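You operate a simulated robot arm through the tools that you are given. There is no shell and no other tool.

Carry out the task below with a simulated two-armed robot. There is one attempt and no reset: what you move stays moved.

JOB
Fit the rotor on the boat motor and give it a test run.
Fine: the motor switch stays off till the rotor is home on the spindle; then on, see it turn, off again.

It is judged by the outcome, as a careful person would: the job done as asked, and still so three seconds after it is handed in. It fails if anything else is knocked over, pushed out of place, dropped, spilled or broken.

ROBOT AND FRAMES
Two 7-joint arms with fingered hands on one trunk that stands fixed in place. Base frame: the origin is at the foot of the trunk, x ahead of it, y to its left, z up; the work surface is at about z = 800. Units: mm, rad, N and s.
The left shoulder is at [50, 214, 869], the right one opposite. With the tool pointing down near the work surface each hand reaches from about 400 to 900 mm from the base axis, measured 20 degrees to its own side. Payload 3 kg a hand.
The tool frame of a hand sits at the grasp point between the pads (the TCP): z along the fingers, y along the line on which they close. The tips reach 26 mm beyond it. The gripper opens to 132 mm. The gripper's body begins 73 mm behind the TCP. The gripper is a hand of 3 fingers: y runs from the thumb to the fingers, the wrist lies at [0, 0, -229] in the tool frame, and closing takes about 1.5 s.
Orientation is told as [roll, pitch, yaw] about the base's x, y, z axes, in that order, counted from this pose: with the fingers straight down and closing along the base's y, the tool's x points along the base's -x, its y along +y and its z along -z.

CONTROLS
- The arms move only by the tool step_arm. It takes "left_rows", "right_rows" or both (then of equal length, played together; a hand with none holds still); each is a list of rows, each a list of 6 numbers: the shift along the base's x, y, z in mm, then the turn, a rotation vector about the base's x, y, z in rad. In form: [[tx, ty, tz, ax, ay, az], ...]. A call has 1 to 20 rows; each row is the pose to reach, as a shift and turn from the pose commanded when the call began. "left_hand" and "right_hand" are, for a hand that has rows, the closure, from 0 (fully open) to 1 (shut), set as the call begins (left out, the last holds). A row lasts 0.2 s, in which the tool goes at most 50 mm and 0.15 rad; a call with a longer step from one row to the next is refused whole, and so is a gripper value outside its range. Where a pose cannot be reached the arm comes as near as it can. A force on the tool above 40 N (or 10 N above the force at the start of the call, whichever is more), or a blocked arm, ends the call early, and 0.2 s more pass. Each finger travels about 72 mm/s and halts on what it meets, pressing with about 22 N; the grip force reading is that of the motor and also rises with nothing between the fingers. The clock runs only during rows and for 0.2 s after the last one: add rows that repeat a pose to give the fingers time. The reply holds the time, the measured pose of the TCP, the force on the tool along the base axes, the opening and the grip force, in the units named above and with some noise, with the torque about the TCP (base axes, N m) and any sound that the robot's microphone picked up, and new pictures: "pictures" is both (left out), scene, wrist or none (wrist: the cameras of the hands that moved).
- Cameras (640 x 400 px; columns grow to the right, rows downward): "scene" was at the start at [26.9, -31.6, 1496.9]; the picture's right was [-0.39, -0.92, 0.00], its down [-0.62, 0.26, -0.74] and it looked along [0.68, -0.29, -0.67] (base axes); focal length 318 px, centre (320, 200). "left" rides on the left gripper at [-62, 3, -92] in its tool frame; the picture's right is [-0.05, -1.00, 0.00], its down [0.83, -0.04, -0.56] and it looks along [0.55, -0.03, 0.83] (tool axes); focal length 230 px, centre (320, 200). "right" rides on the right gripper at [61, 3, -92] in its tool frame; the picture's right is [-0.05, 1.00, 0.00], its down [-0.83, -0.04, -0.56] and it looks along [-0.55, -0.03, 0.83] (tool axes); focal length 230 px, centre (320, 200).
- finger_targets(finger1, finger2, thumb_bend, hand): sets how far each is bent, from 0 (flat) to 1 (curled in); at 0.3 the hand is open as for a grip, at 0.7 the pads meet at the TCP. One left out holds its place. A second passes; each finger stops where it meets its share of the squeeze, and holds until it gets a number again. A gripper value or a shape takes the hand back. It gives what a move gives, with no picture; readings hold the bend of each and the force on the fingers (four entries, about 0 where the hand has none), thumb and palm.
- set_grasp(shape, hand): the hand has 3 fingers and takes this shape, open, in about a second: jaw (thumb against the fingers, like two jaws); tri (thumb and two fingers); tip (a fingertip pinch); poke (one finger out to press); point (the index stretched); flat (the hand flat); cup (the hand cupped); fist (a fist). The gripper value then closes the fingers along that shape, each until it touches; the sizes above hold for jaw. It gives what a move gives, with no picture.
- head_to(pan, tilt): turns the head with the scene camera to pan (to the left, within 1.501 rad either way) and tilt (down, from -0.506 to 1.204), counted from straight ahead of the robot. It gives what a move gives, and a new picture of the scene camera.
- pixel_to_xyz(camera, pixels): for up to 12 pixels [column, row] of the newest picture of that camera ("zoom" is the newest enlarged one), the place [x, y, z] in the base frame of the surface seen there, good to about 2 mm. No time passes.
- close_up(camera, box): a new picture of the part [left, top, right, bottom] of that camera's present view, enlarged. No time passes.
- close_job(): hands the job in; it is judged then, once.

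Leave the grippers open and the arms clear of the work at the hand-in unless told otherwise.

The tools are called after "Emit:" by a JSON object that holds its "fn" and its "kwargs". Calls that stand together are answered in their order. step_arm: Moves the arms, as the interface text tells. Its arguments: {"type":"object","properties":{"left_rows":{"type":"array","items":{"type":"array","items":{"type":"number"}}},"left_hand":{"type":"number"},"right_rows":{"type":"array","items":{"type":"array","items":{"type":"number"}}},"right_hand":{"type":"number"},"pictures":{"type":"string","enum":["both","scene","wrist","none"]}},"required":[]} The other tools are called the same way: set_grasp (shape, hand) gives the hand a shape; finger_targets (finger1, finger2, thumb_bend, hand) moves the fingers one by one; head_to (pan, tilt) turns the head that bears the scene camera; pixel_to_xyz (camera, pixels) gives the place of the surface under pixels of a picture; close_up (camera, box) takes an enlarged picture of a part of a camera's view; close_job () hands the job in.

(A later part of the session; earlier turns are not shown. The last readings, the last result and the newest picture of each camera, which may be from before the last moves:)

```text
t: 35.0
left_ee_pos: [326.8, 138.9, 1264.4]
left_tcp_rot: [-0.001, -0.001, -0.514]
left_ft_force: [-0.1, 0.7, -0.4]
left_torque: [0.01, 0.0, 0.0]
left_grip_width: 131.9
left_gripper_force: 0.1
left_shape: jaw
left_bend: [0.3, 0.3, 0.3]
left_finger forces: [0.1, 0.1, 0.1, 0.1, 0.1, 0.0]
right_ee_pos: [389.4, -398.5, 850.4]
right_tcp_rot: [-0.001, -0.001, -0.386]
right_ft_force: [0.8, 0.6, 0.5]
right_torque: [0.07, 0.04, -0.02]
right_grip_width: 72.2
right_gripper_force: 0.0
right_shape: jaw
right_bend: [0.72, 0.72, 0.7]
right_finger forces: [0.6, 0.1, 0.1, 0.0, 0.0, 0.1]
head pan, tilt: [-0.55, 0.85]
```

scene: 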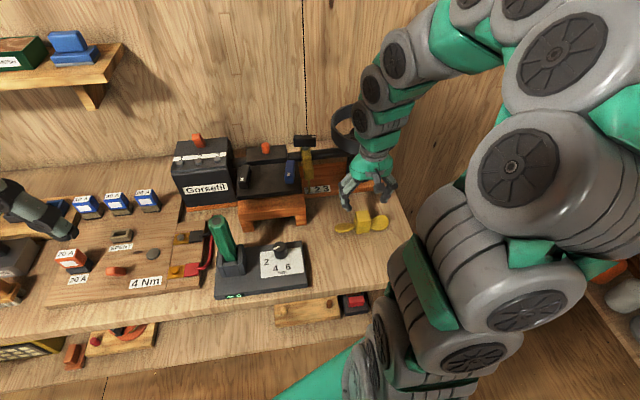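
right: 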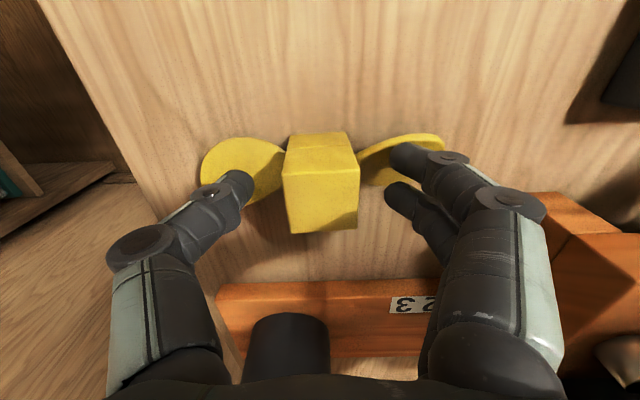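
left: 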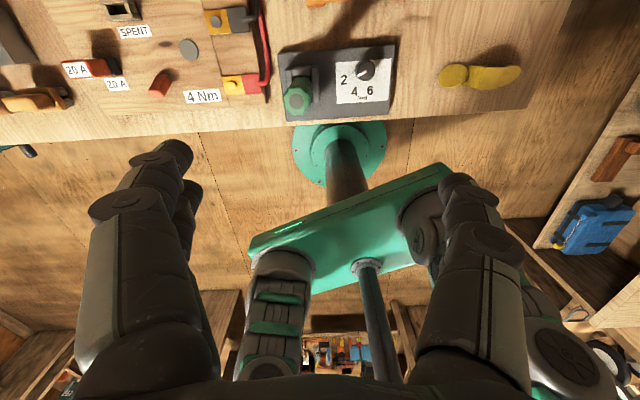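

Finger 1 reads 0.6 N: it is just brushing the high edge of the left blade. I'll rise 2 mm and then close.

Emit:
{"fn": "step_arm", "kwargs": {"right_rows": [[0, 0, 2, 0, 0, 0], [0, 0, 2, 0, 0, 0]], "pictures": "none"}}

Emit:
{"fn": "step_arm", "kwargs": {"right_rows": [[0, 0, 0, 0, 0, 0], [0, 0, 0, 0, 0, 0], [0, 0, 0, 0, 0, 0], [0, 0, 0, 0, 0, 0], [0, 0, 0, 0, 0, 0], [0, 0, 0, 0, 0, 0], [0, 0, 0, 0, 0, 0]], "right_hand": 1.0, "pictures": "wrist"}}

Emit:
{"fn": "close_up", "kwargs": {"camera": "right", "box": [220, 110, 430, 250]}}

```text
t: 35.6
left_ee_pos: [326.9, 137.8, 1262.3]
left_tcp_rot: [-0.001, 0.001, -0.517]
left_ft_force: [0.8, -0.5, 0.1]
left_torque: [-0.01, -0.02, -0.01]
left_grip_width: 131.9
left_gripper_force: 0.1
left_shape: jaw
left_bend: [0.3, 0.3, 0.3]
left_finger forces: [0.0, 0.0, 0.0, 0.0, 0.0, 0.0]
right_ee_pos: [388.4, -396.9, 852.7]
right_tcp_rot: [0.0, 0.0, -0.385]
right_ft_force: [0.5, -0.2, 0.5]
right_torque: [0.02, -0.03, 0.0]
right_grip_width: 71.9
right_gripper_force: 0.1
right_shape: jaw
right_bend: [0.72, 0.72, 0.7]
right_finger forces: [0.0, 0.0, 0.0, 0.0, 0.0, 0.0]
head pan, tilt: [-0.55, 0.85]
```

```text
t: 37.2
left_ee_pos: [327.2, 136.9, 1262.8]
left_tcp_rot: [0.0, 0.001, -0.514]
left_ft_force: [0.0, 0.5, 0.2]
left_torque: [0.01, 0.03, -0.04]
left_grip_width: 131.9
left_gripper_force: 0.0
left_shape: jaw
left_bend: [0.3, 0.3, 0.3]
left_finger forces: [0.1, 0.0, 0.0, 0.0, 0.0, 0.1]
right_ee_pos: [388.5, -398.4, 854.6]
right_tcp_rot: [0.0, -0.001, -0.386]
right_ft_force: [0.3, -0.4, 1.2]
right_torque: [-0.03, -0.01, 0.01]
right_grip_width: 29.3
right_gripper_force: 22.0
right_shape: jaw
right_bend: [0.73, 0.73, 0.7]
right_finger forces: [9.9, 9.8, 0.1, 0.0, 19.8, 0.1]
head pan, tilt: [-0.55, 0.85]
```

right: 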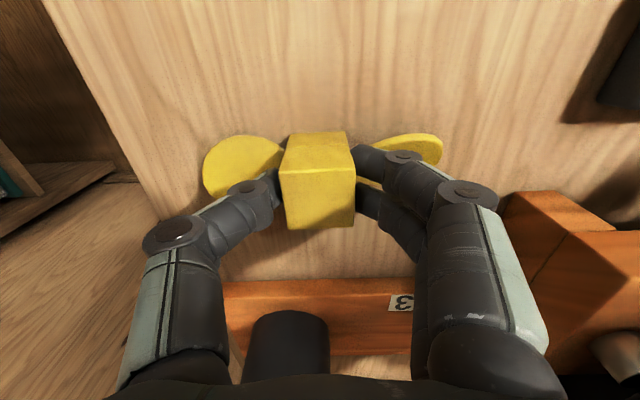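

```text
2.86 times, centred on (325, 180) of right
```

zoom: 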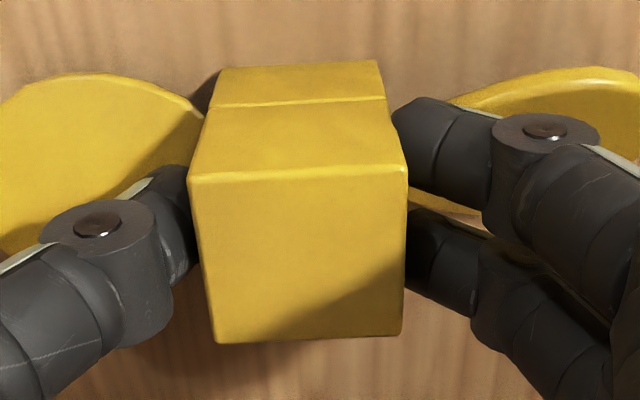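

Gripped (10/10/20 N). I'll measure hub corners relative to the hand once more, twice, then lift.

Emit:
{"fn": "pixel_to_xyz", "kwargs": {"camera": "zoom", "pixels": [[195, 187], [402, 174], [398, 331], [220, 338], [305, 258], [305, 258]]}}

Emit:
{"fn": "pixel_to_xyz", "kwargs": {"camera": "zoom", "pixels": [[195, 187], [402, 174], [398, 331], [220, 338], [305, 258], [305, 258]]}}

Emit:
{"fn": "step_arm", "kwargs": {"right_rows": [[0, 0, 8, 0, 0, 0], [0, 0, 25, 0, 0, 0], [0, 0, 60, 0, 0, 0], [0, 0, 100, 0, 0, 0], [0, 0, 140, 0, 0, 0], [0, 0, 180, 0, 0, 0], [0, 0, 220, 0, 0, 0], [0, 0, 255, 0, 0, 0], [0, 0, 255, 0, 0, 0]], "pictures": "both"}}

```text
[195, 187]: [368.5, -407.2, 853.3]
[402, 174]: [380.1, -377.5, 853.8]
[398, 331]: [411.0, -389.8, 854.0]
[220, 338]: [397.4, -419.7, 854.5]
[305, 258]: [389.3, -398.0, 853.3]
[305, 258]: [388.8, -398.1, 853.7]
```

```text
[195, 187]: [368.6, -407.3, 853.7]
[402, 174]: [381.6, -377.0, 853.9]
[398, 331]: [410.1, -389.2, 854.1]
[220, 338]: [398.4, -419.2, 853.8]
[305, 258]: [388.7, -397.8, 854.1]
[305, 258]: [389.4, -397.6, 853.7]
```

```text
t: 39.2
left_ee_pos: [326.8, 138.5, 1263.6]
left_tcp_rot: [-0.001, -0.001, -0.516]
left_ft_force: [-0.8, 0.2, 0.1]
left_torque: [-0.02, -0.03, -0.01]
left_grip_width: 131.8
left_gripper_force: 0.0
left_shape: jaw
left_bend: [0.3, 0.3, 0.3]
left_finger forces: [0.0, 0.0, 0.0, 0.1, 0.0, 0.1]
right_ee_pos: [388.1, -397.0, 1108.0]
right_tcp_rot: [0.001, 0.003, -0.385]
right_ft_force: [-0.3, 0.1, -0.8]
right_torque: [0.01, 0.01, -0.03]
right_grip_width: 29.7
right_gripper_force: 22.0
right_shape: jaw
right_bend: [0.73, 0.73, 0.7]
right_finger forces: [10.1, 9.8, 0.0, 0.0, 19.9, 0.1]
head pan, tilt: [-0.55, 0.85]
```

scene: 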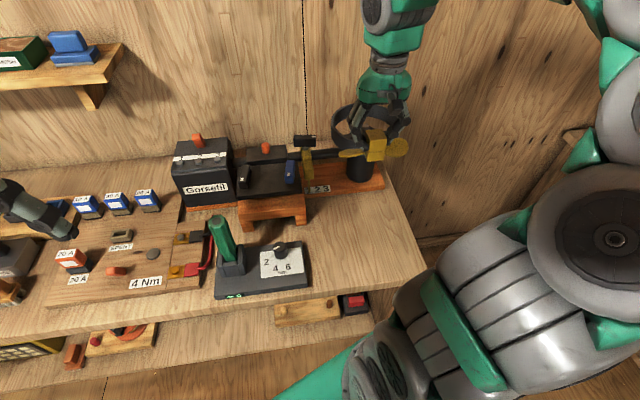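
right: 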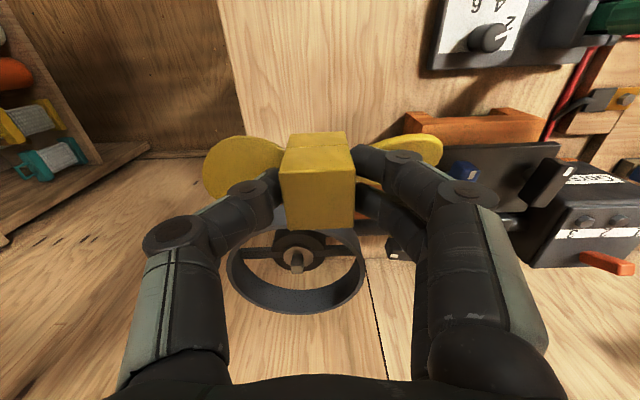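

Lifted to z≈1108, still held well. Both the hub and the post (297,262) are visible now, so I'll measure both from the same picture to get the exact shift.

Emit:
{"fn": "close_up", "kwargs": {"camera": "right", "box": [278, 245, 318, 277]}}

Emit:
{"fn": "close_up", "kwargs": {"camera": "right", "box": [260, 120, 380, 240]}}

Emit:
{"fn": "pixel_to_xyz", "kwargs": {"camera": "zoom", "pixels": [[188, 168], [430, 155], [425, 345], [218, 350], [318, 255], [318, 255]]}}

```text
12.50 times, centred on (298, 261) of right
```

zoom: 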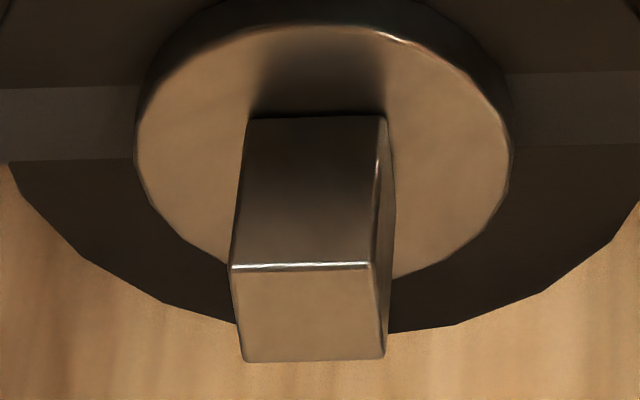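

```text
3.33 times, centred on (320, 180) of right
```

zoom: 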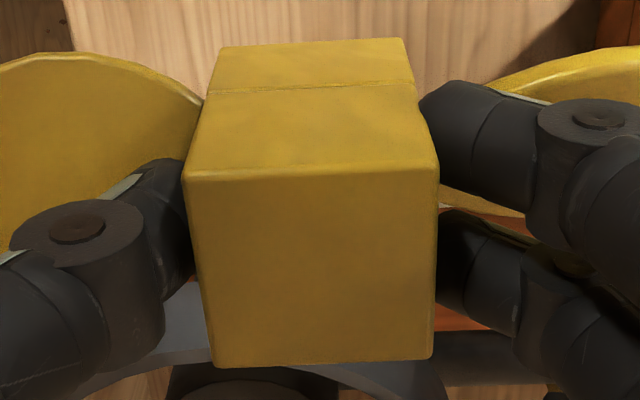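

```text
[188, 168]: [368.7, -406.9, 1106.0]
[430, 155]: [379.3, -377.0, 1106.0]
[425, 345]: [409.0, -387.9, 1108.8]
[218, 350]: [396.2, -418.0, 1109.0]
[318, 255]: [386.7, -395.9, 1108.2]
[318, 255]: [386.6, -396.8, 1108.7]
```

I'll query the true top-face corners of the hub, and the post's top.

Emit:
{"fn": "pixel_to_xyz", "kwargs": {"camera": "zoom", "pixels": [[191, 189], [431, 176], [427, 352], [218, 360], [191, 189], [431, 176], [427, 352], [218, 360], [191, 189], [431, 176], [427, 352], [218, 360]]}}

Emit:
{"fn": "close_up", "kwargs": {"camera": "right", "box": [278, 245, 318, 277]}}

Emit:
{"fn": "pixel_to_xyz", "kwargs": {"camera": "zoom", "pixels": [[235, 272], [367, 268], [380, 354], [247, 358], [235, 272], [367, 268], [380, 354], [247, 358], [235, 272], [367, 268], [380, 354], [247, 358]]}}

```text
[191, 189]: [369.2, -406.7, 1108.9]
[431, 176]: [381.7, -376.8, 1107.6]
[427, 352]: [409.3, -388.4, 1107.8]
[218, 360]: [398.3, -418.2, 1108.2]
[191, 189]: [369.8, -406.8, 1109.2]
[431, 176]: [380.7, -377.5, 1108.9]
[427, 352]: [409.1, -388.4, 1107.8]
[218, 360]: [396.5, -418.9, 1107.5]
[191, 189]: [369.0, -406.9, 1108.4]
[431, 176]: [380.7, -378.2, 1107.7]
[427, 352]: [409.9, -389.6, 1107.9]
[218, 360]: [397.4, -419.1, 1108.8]
```

```text
12.50 times, centred on (298, 261) of right
```

zoom: 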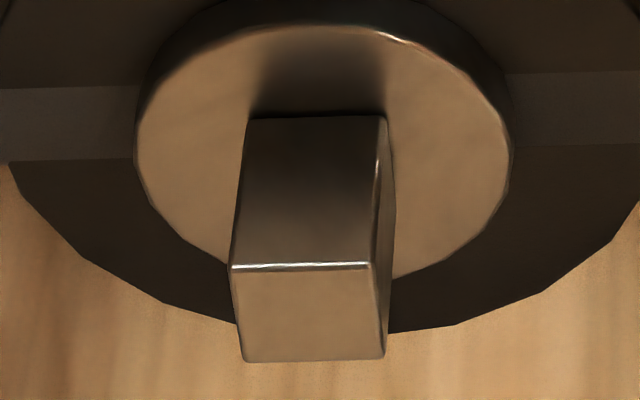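

```text
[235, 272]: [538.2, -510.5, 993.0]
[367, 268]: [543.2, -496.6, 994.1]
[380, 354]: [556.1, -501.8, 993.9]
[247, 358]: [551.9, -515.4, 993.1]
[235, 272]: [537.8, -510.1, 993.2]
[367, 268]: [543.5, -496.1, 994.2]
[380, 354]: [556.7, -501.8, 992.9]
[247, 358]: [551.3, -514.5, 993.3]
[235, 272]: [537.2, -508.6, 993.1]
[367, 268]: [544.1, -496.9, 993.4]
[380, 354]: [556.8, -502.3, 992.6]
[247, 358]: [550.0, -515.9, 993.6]
```

Needed shift from hub to post: (158.0,-107.8). I'll carry the rotor over the post at this height (hub bottom z≈1055, ring top 1004).

Emit:
{"fn": "step_arm", "kwargs": {"right_rows": [[30, -20, 0, 0, 0, 0], [65, -44, 0, 0, 0, 0], [100, -68, 0, 0, 0, 0], [132, -90, 0, 0, 0, 0], [158, -107.8, 0, 0, 0, 0], [158, -107.8, 0, 0, 0, 0], [158, -107.8, 0, 0, 0, 0]], "pictures": "both"}}

Emit:
{"fn": "close_up", "kwargs": {"camera": "scene", "box": [310, 60, 430, 180]}}

```text
t: 40.8
left_ee_pos: [326.8, 138.0, 1263.3]
left_tcp_rot: [0.0, -0.001, -0.515]
left_ft_force: [0.5, -0.5, 0.3]
left_torque: [0.02, -0.01, 0.0]
left_grip_width: 132.0
left_gripper_force: 0.1
left_shape: jaw
left_bend: [0.3, 0.3, 0.3]
left_finger forces: [0.1, 0.0, 0.0, 0.0, 0.0, 0.0]
right_ee_pos: [546.1, -505.1, 1108.4]
right_tcp_rot: [0.003, -0.002, -0.386]
right_ft_force: [0.4, -0.3, -1.6]
right_torque: [0.01, -0.03, 0.03]
right_grip_width: 29.6
right_gripper_force: 22.0
right_shape: jaw
right_bend: [0.73, 0.73, 0.7]
right_finger forces: [10.0, 9.8, 0.0, 0.0, 19.8, 0.0]
head pan, tilt: [-0.55, 0.85]
```

scene: 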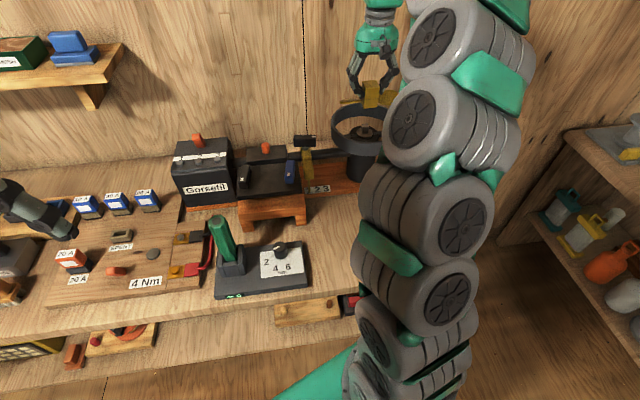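
right: 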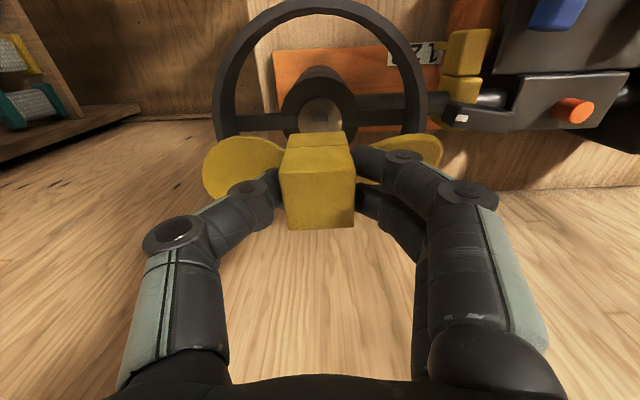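

```text
3.33 times, centred on (370, 120) of scene
```

zoom: 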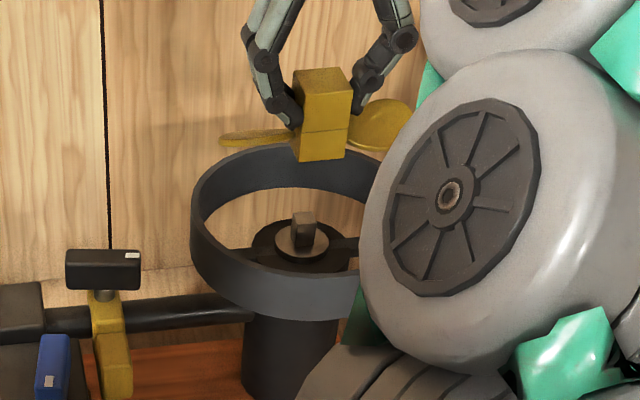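

Over the post now (TCP 546.1,-505.1,1108.4), the flange shows centred behind the hub at (321,118). I'll lower to hub bottom ≈1000, just above the post top (993.6), and check.

Emit:
{"fn": "step_arm", "kwargs": {"right_rows": [[0, 0, -15, 0, 0, 0], [0, 0, -30, 0, 0, 0], [0, 0, -42, 0, 0, 0], [0, 0, -52, 0, 0, 0], [0, 0, -52, 0, 0, 0]], "pictures": "both"}}

Emit:
{"fn": "close_up", "kwargs": {"camera": "scene", "box": [320, 80, 410, 160]}}

Emit:
{"fn": "close_up", "kwargs": {"camera": "right", "box": [200, 40, 440, 240]}}

```text
t: 42.0
left_ee_pos: [327.2, 139.0, 1263.5]
left_tcp_rot: [0.0, 0.001, -0.516]
left_ft_force: [-0.5, -0.6, -0.4]
left_torque: [-0.03, -0.01, 0.01]
left_grip_width: 132.0
left_gripper_force: 0.0
left_shape: jaw
left_bend: [0.3, 0.3, 0.3]
left_finger forces: [0.0, 0.0, 0.1, 0.1, 0.1, 0.1]
right_ee_pos: [545.3, -506.6, 1055.7]
right_tcp_rot: [-0.001, 0.003, -0.387]
right_ft_force: [0.0, 0.4, -1.6]
right_torque: [0.01, -0.04, 0.05]
right_grip_width: 29.4
right_gripper_force: 22.0
right_shape: jaw
right_bend: [0.73, 0.73, 0.7]
right_finger forces: [9.9, 9.9, 0.0, 0.1, 19.9, 0.0]
head pan, tilt: [-0.55, 0.85]
```

scene: 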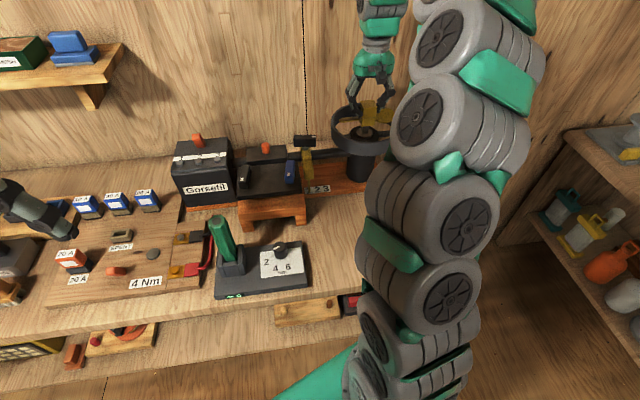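
right: 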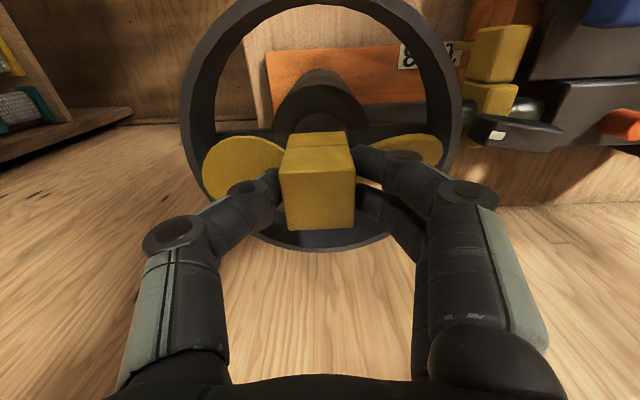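

```text
5.00 times, centred on (365, 120) of scene
```

zoom: 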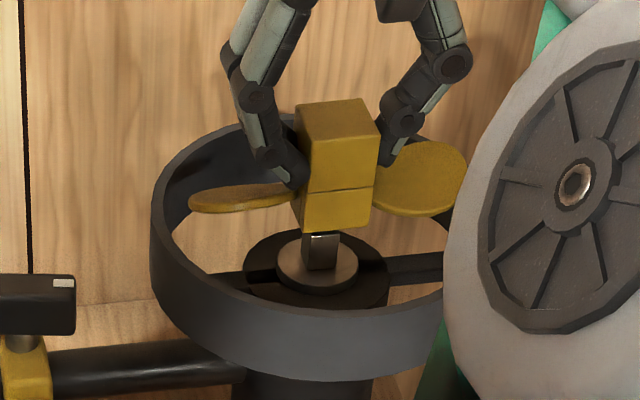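

```text
2.00 times, centred on (320, 140) of right
```

zoom: 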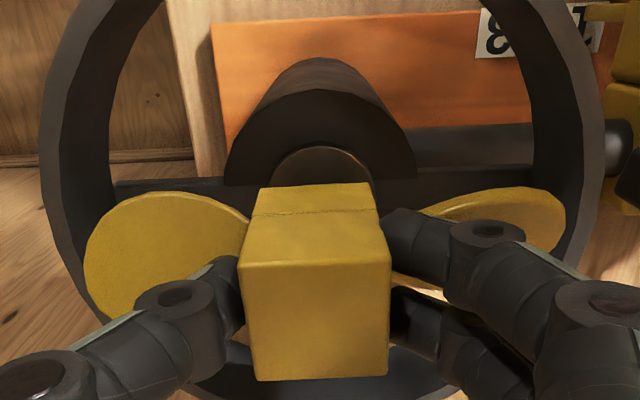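

The hub hangs just over the post. I'll zoom tighter from the scene camera to check alignment and any sight of the socket.

Emit:
{"fn": "close_up", "kwargs": {"camera": "scene", "box": [365, 105, 405, 140]}}

Emit:
{"fn": "close_up", "kwargs": {"camera": "scene", "box": [370, 110, 390, 135]}}

```text
11.43 times, centred on (385, 122) of scene
```

zoom: 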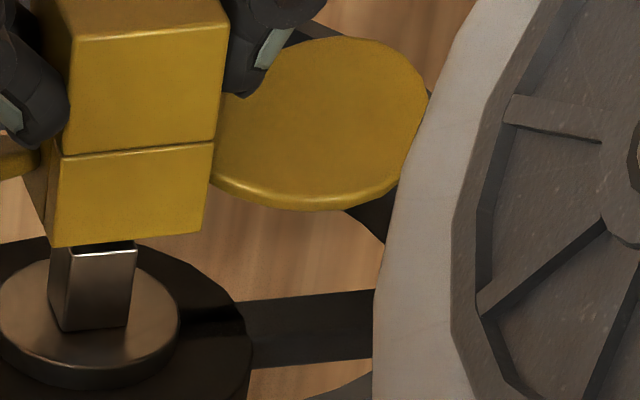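

```text
16.00 times, centred on (380, 122) of scene
```

zoom: 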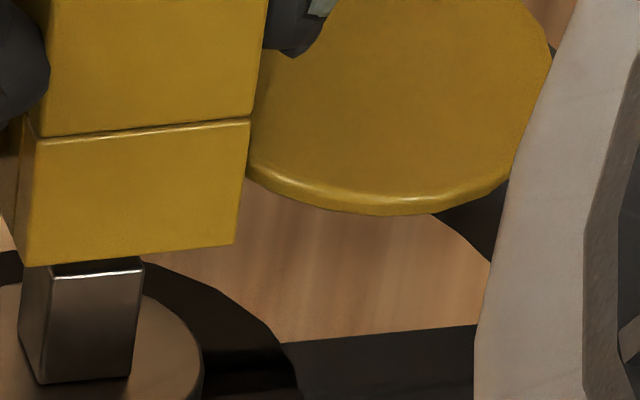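

By projecting the known points, the hub looks about 1.3 mm too far right of centred over the post. I'll zoom tighter for a sharper comparison.

Emit:
{"fn": "close_up", "kwargs": {"camera": "scene", "box": [358, 118, 378, 132]}}

```text
16.00 times, centred on (368, 125) of scene
```

zoom: 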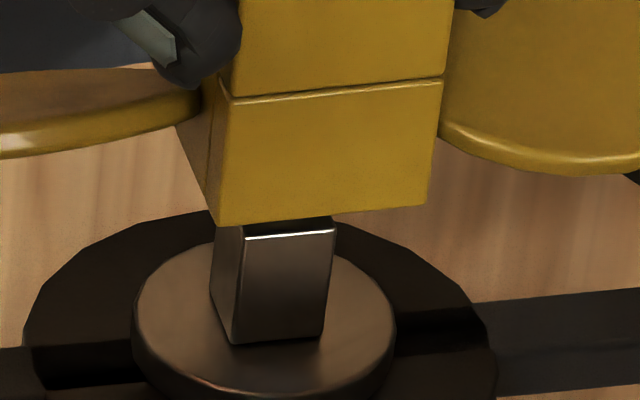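

The sharper view confirms the hub is ~1.2 mm too far right (toward -y'); depth is fine. I'll shift (+0.6,+1.0) and lower slowly by 12 mm, watching the force.

Emit:
{"fn": "step_arm", "kwargs": {"right_rows": [[0.6, 1.0, 0, 0, 0, 0], [0.6, 1.0, -4, 0, 0, 0], [0.6, 1.0, -7, 0, 0, 0], [0.6, 1.0, -9, 0, 0, 0], [0.6, 1.0, -10.5, 0, 0, 0], [0.6, 1.0, -12, 0, 0, 0]], "pictures": "scene"}}

Emit:
{"fn": "close_up", "kwargs": {"camera": "scene", "box": [358, 118, 378, 132]}}

```text
t: 43.4
left_ee_pos: [325.4, 137.4, 1263.0]
left_tcp_rot: [0.001, -0.001, -0.514]
left_ft_force: [-0.4, -0.5, 0.3]
left_torque: [-0.01, -0.01, -0.01]
left_grip_width: 131.8
left_gripper_force: 0.0
left_shape: jaw
left_bend: [0.3, 0.3, 0.3]
left_finger forces: [0.0, 0.1, 0.1, 0.0, 0.0, 0.0]
right_ee_pos: [546.2, -504.5, 1044.0]
right_tcp_rot: [-0.002, 0.0, -0.388]
right_ft_force: [-0.4, -0.2, -0.8]
right_torque: [0.0, 0.04, 0.04]
right_grip_width: 29.6
right_gripper_force: 22.3
right_shape: jaw
right_bend: [0.73, 0.73, 0.7]
right_finger forces: [10.0, 9.9, 0.0, 0.0, 19.8, 0.0]
head pan, tilt: [-0.55, 0.85]
```

scene: 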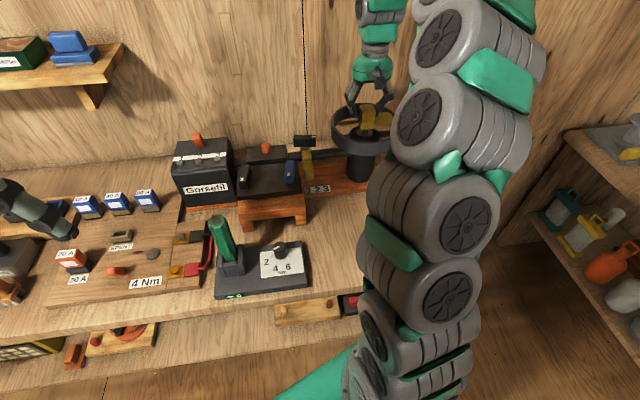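

```text
16.00 times, centred on (368, 125) of scene
```

zoom: 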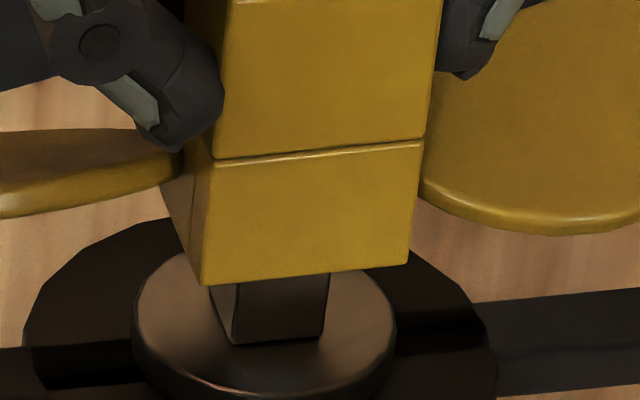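

No contact force at TCP z=1044, where the hub bottom should be ~2.5 mm below the post's top, so the socket seems to be going over it. I'll continue down 6 mm gently.

Emit:
{"fn": "step_arm", "kwargs": {"right_rows": [[0, 0, -1.5, 0, 0, 0], [0, 0, -3, 0, 0, 0], [0, 0, -4.5, 0, 0, 0], [0, 0, -6, 0, 0, 0]], "pictures": "none"}}

Emit:
{"fn": "close_up", "kwargs": {"camera": "scene", "box": [358, 118, 378, 132]}}

```text
t: 44.4
left_ee_pos: [328.0, 138.2, 1263.5]
left_tcp_rot: [-0.001, 0.001, -0.513]
left_ft_force: [-0.3, -0.2, 1.4]
left_torque: [0.02, 0.0, -0.01]
left_grip_width: 132.0
left_gripper_force: 0.2
left_shape: jaw
left_bend: [0.3, 0.3, 0.3]
left_finger forces: [0.0, 0.1, 0.0, 0.0, 0.1, 0.0]
right_ee_pos: [547.9, -505.1, 1038.5]
right_tcp_rot: [-0.001, 0.001, -0.385]
right_ft_force: [-0.2, -0.2, -1.5]
right_torque: [0.01, -0.03, 0.02]
right_grip_width: 29.2
right_gripper_force: 22.1
right_shape: jaw
right_bend: [0.73, 0.73, 0.7]
right_finger forces: [9.9, 10.0, 0.0, 0.0, 19.8, 0.0]
head pan, tilt: [-0.55, 0.85]
```

```text
16.00 times, centred on (368, 125) of scene
```

zoom: 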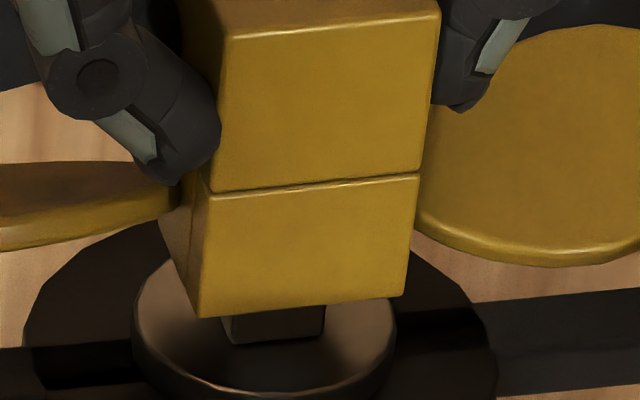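

Still no force; the hub is 8 mm down over the post. I'll continue down 10 mm in small steps.

Emit:
{"fn": "step_arm", "kwargs": {"right_rows": [[0, 0, -2, 0, 0, 0], [0, 0, -4, 0, 0, 0], [0, 0, -6, 0, 0, 0], [0, 0, -8, 0, 0, 0], [0, 0, -10, 0, 0, 0]], "pictures": "none"}}

Emit:
{"fn": "close_up", "kwargs": {"camera": "scene", "box": [358, 118, 378, 132]}}

```text
t: 45.6
left_ee_pos: [325.9, 137.5, 1263.7]
left_tcp_rot: [0.001, 0.0, -0.514]
left_ft_force: [-0.5, 0.0, 0.9]
left_torque: [0.0, 0.03, 0.0]
left_grip_width: 131.8
left_gripper_force: 0.0
left_shape: jaw
left_bend: [0.3, 0.3, 0.3]
left_finger forces: [0.0, 0.0, 0.0, 0.0, 0.1, 0.0]
right_ee_pos: [547.2, -504.8, 1027.9]
right_tcp_rot: [0.0, 0.001, -0.385]
right_ft_force: [-0.3, -0.2, -1.4]
right_torque: [0.0, 0.01, -0.03]
right_grip_width: 29.6
right_gripper_force: 21.8
right_shape: jaw
right_bend: [0.73, 0.73, 0.7]
right_finger forces: [9.9, 10.0, 0.1, 0.0, 19.8, 0.0]
head pan, tilt: [-0.55, 0.85]
```

```text
16.00 times, centred on (368, 125) of scene
```

zoom: 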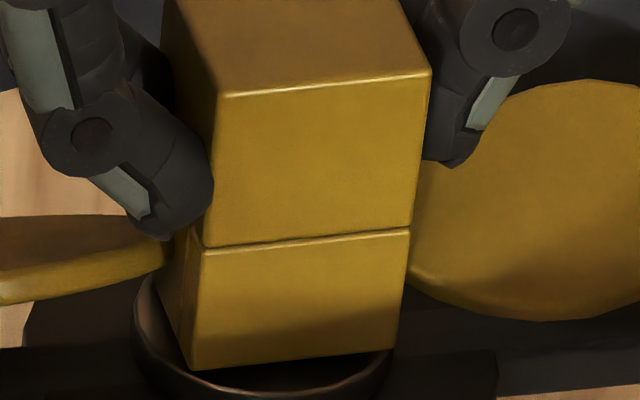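

Nearly at the flange. I'll go down in ~0.8 mm steps until it seats (force rise).

Emit:
{"fn": "step_arm", "kwargs": {"right_rows": [[0, 0, -1, 0, 0, 0], [0, 0, -2, 0, 0, 0], [0, 0, -2.8, 0, 0, 0], [0, 0, -3.5, 0, 0, 0]], "pictures": "none"}}

Emit:
{"fn": "close_up", "kwargs": {"camera": "scene", "box": [358, 118, 378, 132]}}

```text
t: 46.6
left_ee_pos: [327.0, 137.2, 1263.5]
left_tcp_rot: [-0.001, -0.001, -0.514]
left_ft_force: [-0.1, 0.0, -0.4]
left_torque: [0.01, 0.01, -0.01]
left_grip_width: 131.9
left_gripper_force: 0.0
left_shape: jaw
left_bend: [0.3, 0.3, 0.3]
left_finger forces: [0.0, 0.0, 0.1, 0.0, 0.0, 0.0]
right_ee_pos: [547.4, -505.0, 1024.2]
right_tcp_rot: [0.0, 0.0, -0.387]
right_ft_force: [-1.0, 0.8, 5.2]
right_torque: [0.06, -0.01, -0.02]
right_grip_width: 29.5
right_gripper_force: 22.1
right_shape: jaw
right_bend: [0.73, 0.73, 0.7]
right_finger forces: [10.5, 10.5, 0.0, 0.0, 21.1, 0.0]
head pan, tilt: [-0.55, 0.85]
```

```text
16.00 times, centred on (368, 125) of scene
```

zoom: 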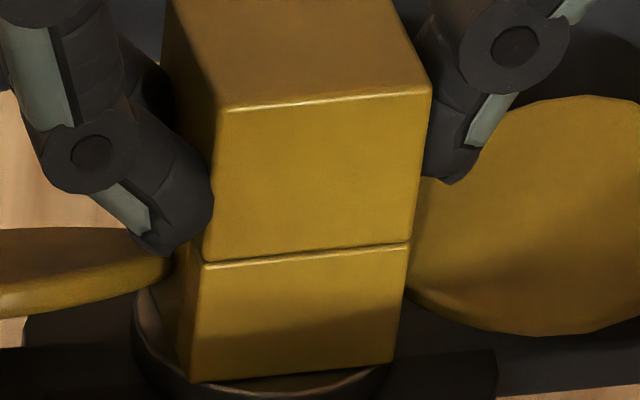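

Contact at TCP z=1024.2, exactly where the hub bottom meets the flange (971.5). I'll press 1 mm more to make sure it is home, then ease.

Emit:
{"fn": "step_arm", "kwargs": {"right_rows": [[0, 0, -0.6, 0, 0, 0], [0, 0, -1.1, 0, 0, 0], [0, 0, -1.1, 0, 0, 0]], "pictures": "none"}}

```text
t: 47.4
left_ee_pos: [326.2, 137.7, 1264.3]
left_tcp_rot: [-0.001, -0.002, -0.514]
left_ft_force: [0.2, 0.2, -0.5]
left_torque: [0.01, 0.02, 0.0]
left_grip_width: 132.2
left_gripper_force: 0.0
left_shape: jaw
left_bend: [0.3, 0.3, 0.3]
left_finger forces: [0.0, 0.0, 0.1, 0.0, 0.0, 0.0]
right_ee_pos: [546.9, -504.0, 1024.7]
right_tcp_rot: [0.001, -0.001, -0.385]
right_ft_force: [-3.2, 1.3, 15.2]
right_torque: [0.02, 0.06, 0.01]
right_grip_width: 29.5
right_gripper_force: 21.5
right_shape: jaw
right_bend: [0.73, 0.73, 0.7]
right_finger forces: [11.7, 11.6, 0.1, 0.0, 23.6, 0.0]
head pan, tilt: [-0.55, 0.85]
```

Firm at 15 N with no further travel: home. I'll ease 1.1 mm, then open to ~70 mm (fingers stay inside the ring).

Emit:
{"fn": "step_arm", "kwargs": {"right_rows": [[0, 0, 0.6, 0, 0, 0], [0, 0, 1.2, 0, 0, 0]], "pictures": "none"}}

Emit:
{"fn": "step_arm", "kwargs": {"right_rows": [[0, 0, 0, 0, 0, 0], [0, 0, 0, 0, 0, 0], [0, 0, 0, 0, 0, 0], [0, 0, 0, 0, 0, 0], [0, 0, 0, 0, 0, 0]], "right_hand": 0.47, "pictures": "both"}}

Emit:
{"fn": "close_up", "kwargs": {"camera": "scene", "box": [330, 80, 410, 150]}}

```text
t: 48.0
left_ee_pos: [326.5, 137.9, 1263.8]
left_tcp_rot: [0.0, -0.001, -0.515]
left_ft_force: [0.0, 0.4, -0.1]
left_torque: [0.01, -0.01, -0.03]
left_grip_width: 132.1
left_gripper_force: 0.1
left_shape: jaw
left_bend: [0.3, 0.3, 0.3]
left_finger forces: [0.0, 0.0, 0.1, 0.1, 0.0, 0.1]
right_ee_pos: [546.4, -505.3, 1024.6]
right_tcp_rot: [0.0, 0.0, -0.386]
right_ft_force: [-2.2, -0.8, 5.6]
right_torque: [-0.01, -0.01, -0.01]
right_grip_width: 29.8
right_gripper_force: 21.5
right_shape: jaw
right_bend: [0.73, 0.73, 0.7]
right_finger forces: [11.0, 11.0, 0.0, 0.1, 23.5, 0.1]
head pan, tilt: [-0.55, 0.85]
```

```text
t: 49.2
left_ee_pos: [326.3, 139.3, 1263.4]
left_tcp_rot: [0.0, 0.0, -0.514]
left_ft_force: [-0.2, 0.5, -0.8]
left_torque: [0.02, -0.03, 0.01]
left_grip_width: 131.8
left_gripper_force: 0.0
left_shape: jaw
left_bend: [0.3, 0.3, 0.3]
left_finger forces: [0.0, 0.0, 0.1, 0.0, 0.1, 0.0]
right_ee_pos: [548.2, -504.5, 1024.5]
right_tcp_rot: [-0.001, 0.001, -0.386]
right_ft_force: [-0.2, -0.3, 0.1]
right_torque: [0.0, 0.01, 0.01]
right_grip_width: 69.1
right_gripper_force: 0.2
right_shape: jaw
right_bend: [0.72, 0.72, 0.7]
right_finger forces: [0.1, 0.0, 0.0, 0.0, 0.0, 0.1]
head pan, tilt: [-0.55, 0.85]
```

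scene: 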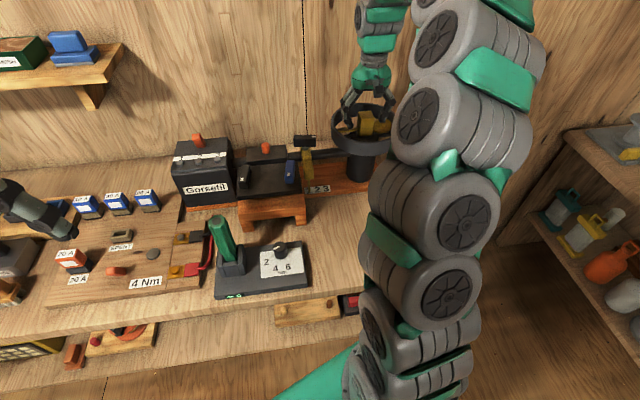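
right: 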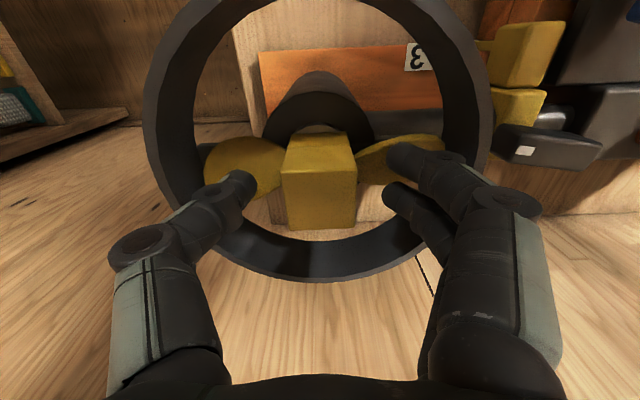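

```text
5.71 times, centred on (370, 115) of scene
```

zoom: 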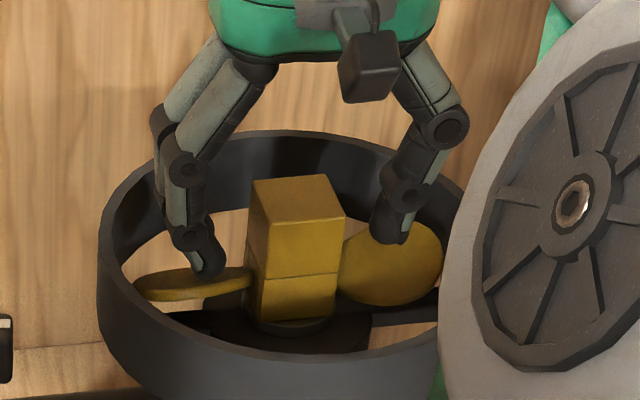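

Released and the rotor sits level on the flange. I'll raise the hand straight up 120 mm and look.

Emit:
{"fn": "step_arm", "kwargs": {"right_rows": [[0, 0, 15, 0, 0, 0], [0, 0, 40, 0, 0, 0], [0, 0, 75, 0, 0, 0], [0, 0, 100, 0, 0, 0]], "pictures": "both"}}

Emit:
{"fn": "close_up", "kwargs": {"camera": "scene", "box": [320, 80, 420, 180]}}

```text
t: 50.2
left_ee_pos: [326.4, 138.0, 1264.3]
left_tcp_rot: [-0.001, 0.0, -0.514]
left_ft_force: [0.5, 0.0, -0.9]
left_torque: [0.01, -0.03, 0.01]
left_grip_width: 131.8
left_gripper_force: 0.0
left_shape: jaw
left_bend: [0.3, 0.3, 0.3]
left_finger forces: [0.0, 0.0, 0.0, 0.1, 0.0, 0.0]
right_ee_pos: [547.1, -505.1, 1125.6]
right_tcp_rot: [0.0, 0.0, -0.385]
right_ft_force: [0.7, 0.2, -0.1]
right_torque: [0.02, 0.01, -0.03]
right_grip_width: 69.4
right_gripper_force: 0.0
right_shape: jaw
right_bend: [0.72, 0.72, 0.7]
right_finger forces: [0.0, 0.0, 0.0, 0.0, 0.1, 0.0]
head pan, tilt: [-0.55, 0.85]
```

scene: 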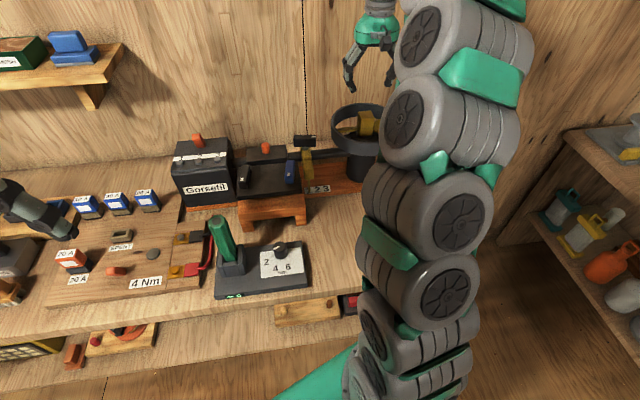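
right: 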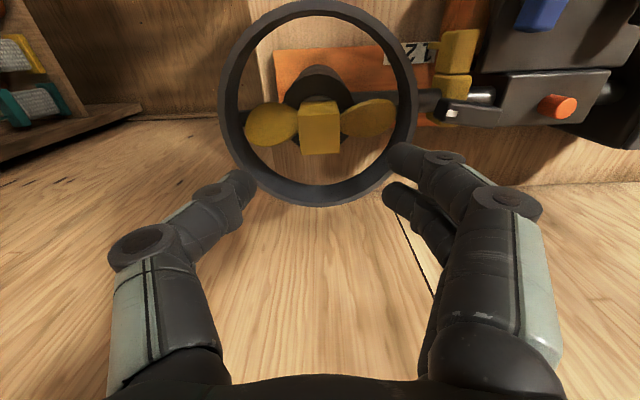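

```text
4.00 times, centred on (370, 130) of scene
```

zoom: 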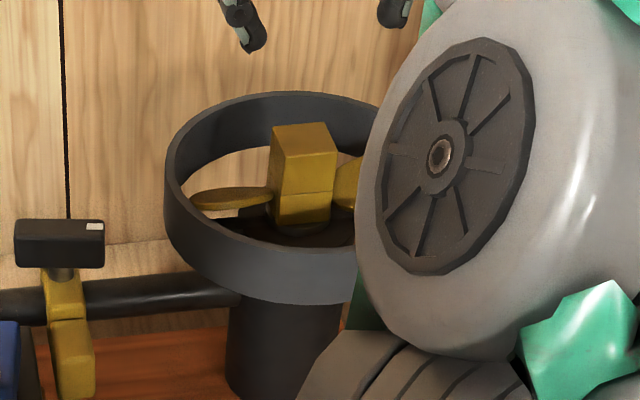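

The rotor sits centred in the ring, level and clear all round. I'll confirm its height, then check how the ring clearance looks.

Emit:
{"fn": "pixel_to_xyz", "kwargs": {"camera": "right", "pixels": [[303, 124], [336, 122], [338, 150], [306, 152], [320, 138], [270, 125], [370, 120]]}}

Emit:
{"fn": "close_up", "kwargs": {"camera": "right", "box": [210, 0, 430, 215]}}

```text
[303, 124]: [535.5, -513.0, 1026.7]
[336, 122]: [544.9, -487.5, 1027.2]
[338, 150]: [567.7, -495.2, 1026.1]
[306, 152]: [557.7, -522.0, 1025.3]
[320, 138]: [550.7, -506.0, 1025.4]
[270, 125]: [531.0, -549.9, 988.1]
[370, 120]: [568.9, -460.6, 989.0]
```

```text
1.86 times, centred on (320, 108) of right
```

zoom: 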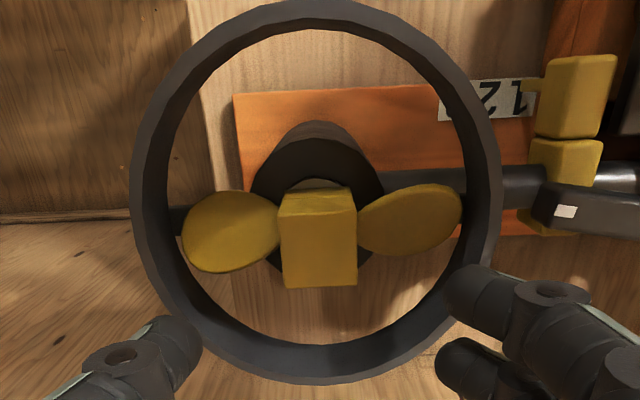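

Hub top reads z≈1026, which means the hub bottom is on the flange: the rotor is home. Now I move the right hand up and left, high over the bench, to view the orange lever on the motor box.

Emit:
{"fn": "step_arm", "kwargs": {"right_rows": [[0, 10, 40, 0, 0, 0], [0, 50, 50, 0, 0, 0], [0, 95, 50, 0, 0, 0], [0, 140, 50, 0, 0, 0], [0, 185, 50, 0, 0, 0], [0, 230, 50, 0, 0, 0], [0, 275, 50, 0, 0, 0], [0, 320, 50, 0, 0, 0], [0, 365, 40, 0, 0, 0], [10, 395, 30, 0, 0, 0]], "pictures": "both"}}

Emit:
{"fn": "close_up", "kwargs": {"camera": "right", "box": [300, 120, 440, 240]}}

```text
t: 52.4
left_ee_pos: [325.3, 138.8, 1263.4]
left_tcp_rot: [0.001, -0.001, -0.515]
left_ft_force: [-0.2, 1.1, -0.7]
left_torque: [-0.03, -0.01, 0.01]
left_grip_width: 131.9
left_gripper_force: 0.0
left_shape: jaw
left_bend: [0.3, 0.3, 0.3]
left_finger forces: [0.0, 0.0, 0.0, 0.1, 0.0, 0.0]
right_ee_pos: [557.2, -109.1, 1155.1]
right_tcp_rot: [0.001, 0.0, -0.389]
right_ft_force: [0.2, -0.1, 0.5]
right_torque: [-0.02, 0.01, -0.02]
right_grip_width: 69.2
right_gripper_force: 0.1
right_shape: jaw
right_bend: [0.72, 0.72, 0.7]
right_finger forces: [0.0, 0.1, 0.1, 0.0, 0.1, 0.1]
head pan, tilt: [-0.55, 0.85]
```

scene: 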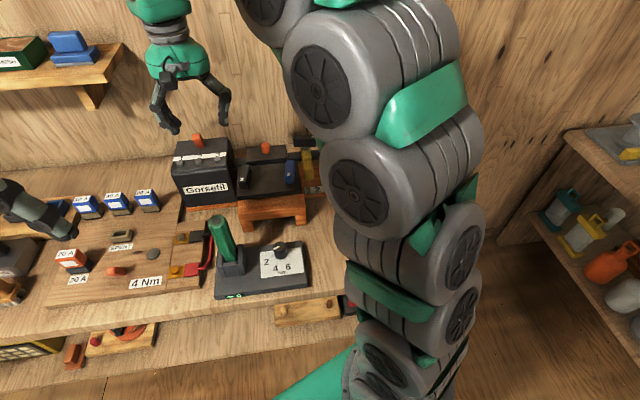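
right: 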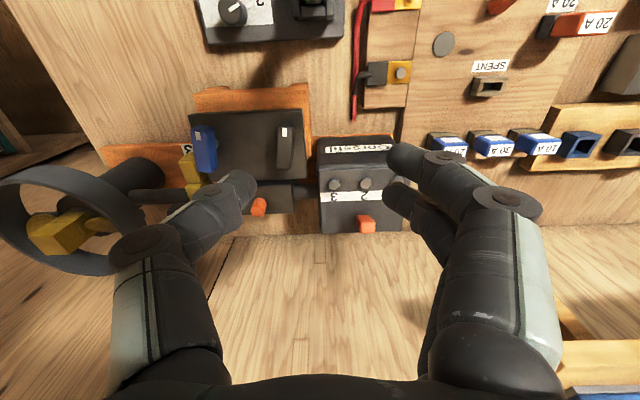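

```text
3.33 times, centred on (370, 180) of right
```

zoom: 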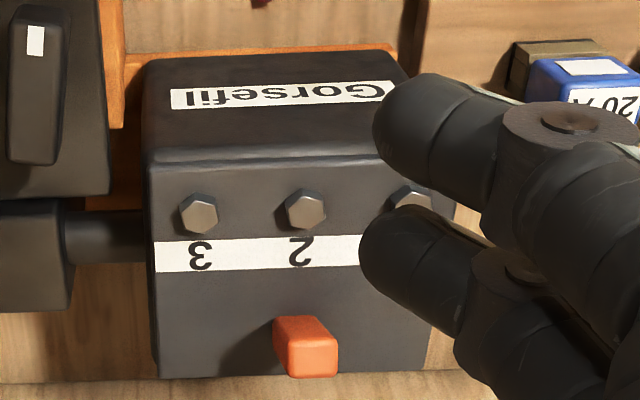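

Clear view: the orange lever at about zoom (305,345) leans toward the robot. I'll measure its base, top edge and the bolts.

Emit:
{"fn": "pixel_to_xyz", "kwargs": {"camera": "zoom", "pixels": [[300, 308], [302, 330], [293, 352], [333, 348], [336, 372], [296, 374], [314, 362], [198, 212], [305, 205], [305, 250], [200, 360], [400, 345]]}}

Emit:
{"fn": "pixel_to_xyz", "kwargs": {"camera": "zoom", "pixels": [[278, 325], [320, 322], [293, 352], [333, 348], [336, 372], [296, 374], [314, 362], [314, 362], [285, 335], [325, 330]]}}

```text
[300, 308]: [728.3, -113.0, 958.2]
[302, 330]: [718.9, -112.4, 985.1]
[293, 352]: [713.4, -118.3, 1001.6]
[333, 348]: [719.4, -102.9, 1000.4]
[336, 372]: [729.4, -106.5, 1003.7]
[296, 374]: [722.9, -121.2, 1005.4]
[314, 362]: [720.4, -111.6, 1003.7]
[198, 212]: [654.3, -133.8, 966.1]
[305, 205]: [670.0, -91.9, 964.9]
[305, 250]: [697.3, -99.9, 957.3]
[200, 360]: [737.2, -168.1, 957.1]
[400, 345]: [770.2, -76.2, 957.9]
```

```text
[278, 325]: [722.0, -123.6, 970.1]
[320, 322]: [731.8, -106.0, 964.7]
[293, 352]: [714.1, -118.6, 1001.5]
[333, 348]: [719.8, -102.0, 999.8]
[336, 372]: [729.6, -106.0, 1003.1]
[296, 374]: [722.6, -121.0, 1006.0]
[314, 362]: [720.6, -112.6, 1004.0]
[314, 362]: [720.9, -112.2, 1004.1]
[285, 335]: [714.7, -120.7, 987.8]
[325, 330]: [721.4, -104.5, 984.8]
```

The lever leans ~0.3 rad toward the robot (top centre about (721,-112,1003), base at z≈957.5). I'll straddle it with thumb on the far side and fingers on the robot side, so I can push it on and pull it off. First: turn the hand +1.57 in the air and narrow the gap to ~45 mm.

Emit:
{"fn": "step_arm", "kwargs": {"right_rows": [[0, 0, 0, 0, 0, 0.145], [0, 0, 0, 0, 0, 0.29], [0, 0, 0, 0, 0, 0.435], [0, 0, 0, 0, 0, 0.58], [0, 0, 0, 0, 0, 0.725], [0, 0, 0, 0, 0, 0.87], [0, 0, 0, 0, 0, 1.015], [0, 0, 0, 0, 0, 1.16], [0, 0, 0, 0, 0, 1.305], [0, 0, 0, 0, 0, 1.44], [0, 0, 0, 0, 0, 1.573]], "right_hand": 0.64, "pictures": "both"}}

```text
t: 54.8
left_ee_pos: [325.9, 137.8, 1262.7]
left_tcp_rot: [0.0, 0.001, -0.514]
left_ft_force: [-0.2, -0.5, 0.9]
left_torque: [0.01, 0.05, 0.01]
left_grip_width: 131.8
left_gripper_force: 0.0
left_shape: jaw
left_bend: [0.3, 0.3, 0.3]
left_finger forces: [0.0, 0.1, 0.0, 0.0, 0.0, 0.0]
right_ee_pos: [557.2, -110.3, 1155.7]
right_tcp_rot: [0.0, 0.0, 1.189]
right_ft_force: [0.2, 0.9, 0.4]
right_torque: [0.01, -0.02, 0.02]
right_grip_width: 48.4
right_gripper_force: 0.1
right_shape: jaw
right_bend: [0.73, 0.73, 0.7]
right_finger forces: [0.1, 0.1, 0.0, 0.0, 0.0, 0.0]
head pan, tilt: [-0.55, 0.85]
```

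scene: 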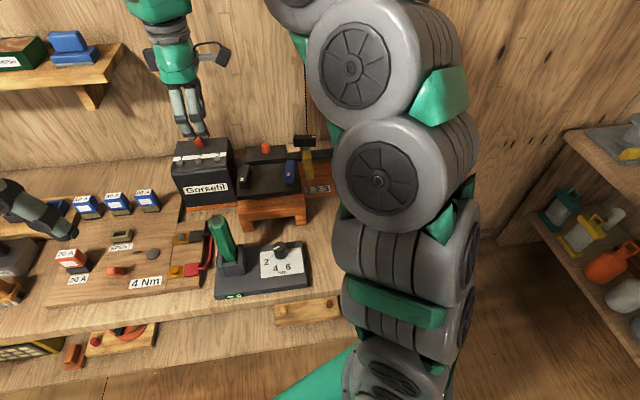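
right: 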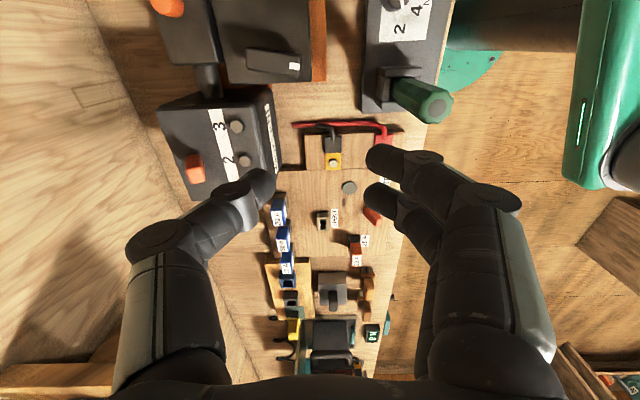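

Yaw 1.189 reached with a 48 mm gap. Now I lean the hand (fingers pointing forward-down, -0.35 rad) and move over the lever at a safe height, z≈1065.

Emit:
{"fn": "step_arm", "kwargs": {"right_rows": [[0, 0, 0, -0.044, -0.108, 0], [0, 0, 0, -0.088, -0.216, 0], [0, 0, 0, -0.132, -0.324, 0], [40, 0, -20, -0.132, -0.324, 0], [80, 0, -40, -0.132, -0.324, 0], [120, 0, -60, -0.132, -0.324, 0], [150, -1, -80, -0.132, -0.324, 0], [164, -1.6, -90, -0.132, -0.324, 0], [164, -1.6, -90, -0.132, -0.324, 0]], "pictures": "both"}}

Emit:
{"fn": "close_up", "kwargs": {"camera": "scene", "box": [150, 90, 260, 180]}}

```text
t: 56.8
left_ee_pos: [327.5, 137.8, 1264.7]
left_tcp_rot: [0.0, 0.001, -0.515]
left_ft_force: [0.3, 0.0, 0.7]
left_torque: [-0.01, 0.0, 0.0]
left_grip_width: 131.7
left_gripper_force: 0.0
left_shape: jaw
left_bend: [0.3, 0.3, 0.3]
left_finger forces: [0.1, 0.0, 0.0, 0.1, 0.1, 0.0]
right_ee_pos: [722.0, -109.4, 1064.9]
right_tcp_rot: [-0.349, 0.002, 1.187]
right_ft_force: [0.3, 0.5, -0.5]
right_torque: [0.01, 0.01, -0.01]
right_grip_width: 47.7
right_gripper_force: 0.0
right_shape: jaw
right_bend: [0.73, 0.73, 0.7]
right_finger forces: [0.1, 0.0, 0.0, 0.1, 0.0, 0.0]
head pan, tilt: [-0.55, 0.85]
```

scene: 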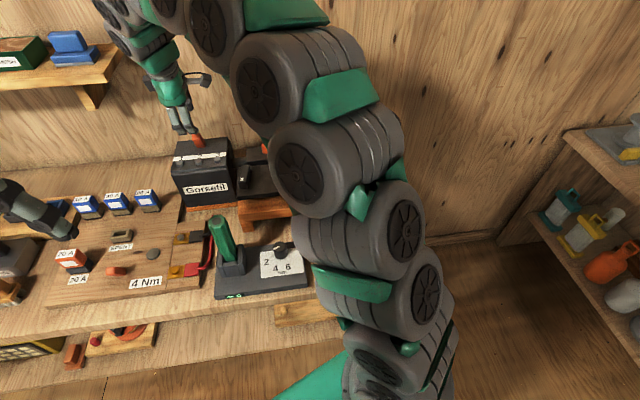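
right: 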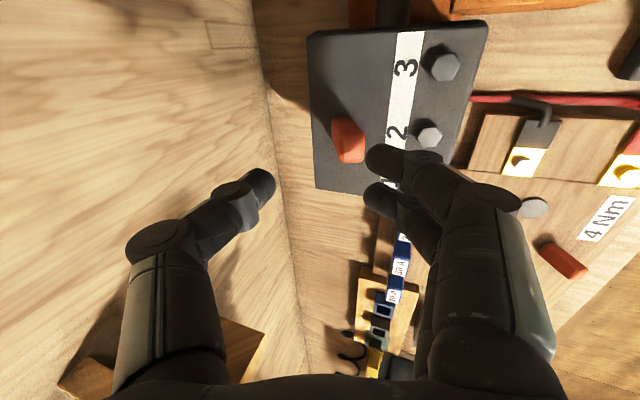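

```text
4.44 times, centred on (205, 135) of scene
```

zoom: 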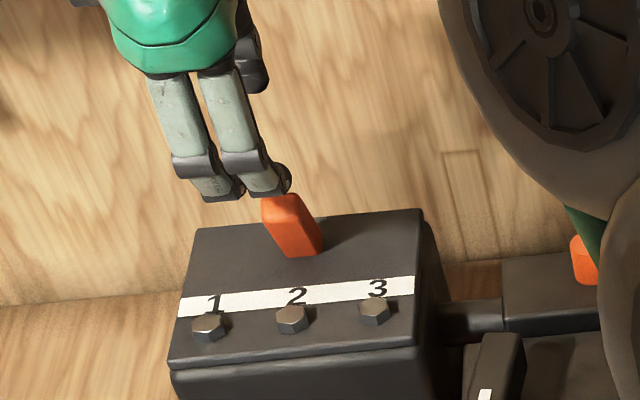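

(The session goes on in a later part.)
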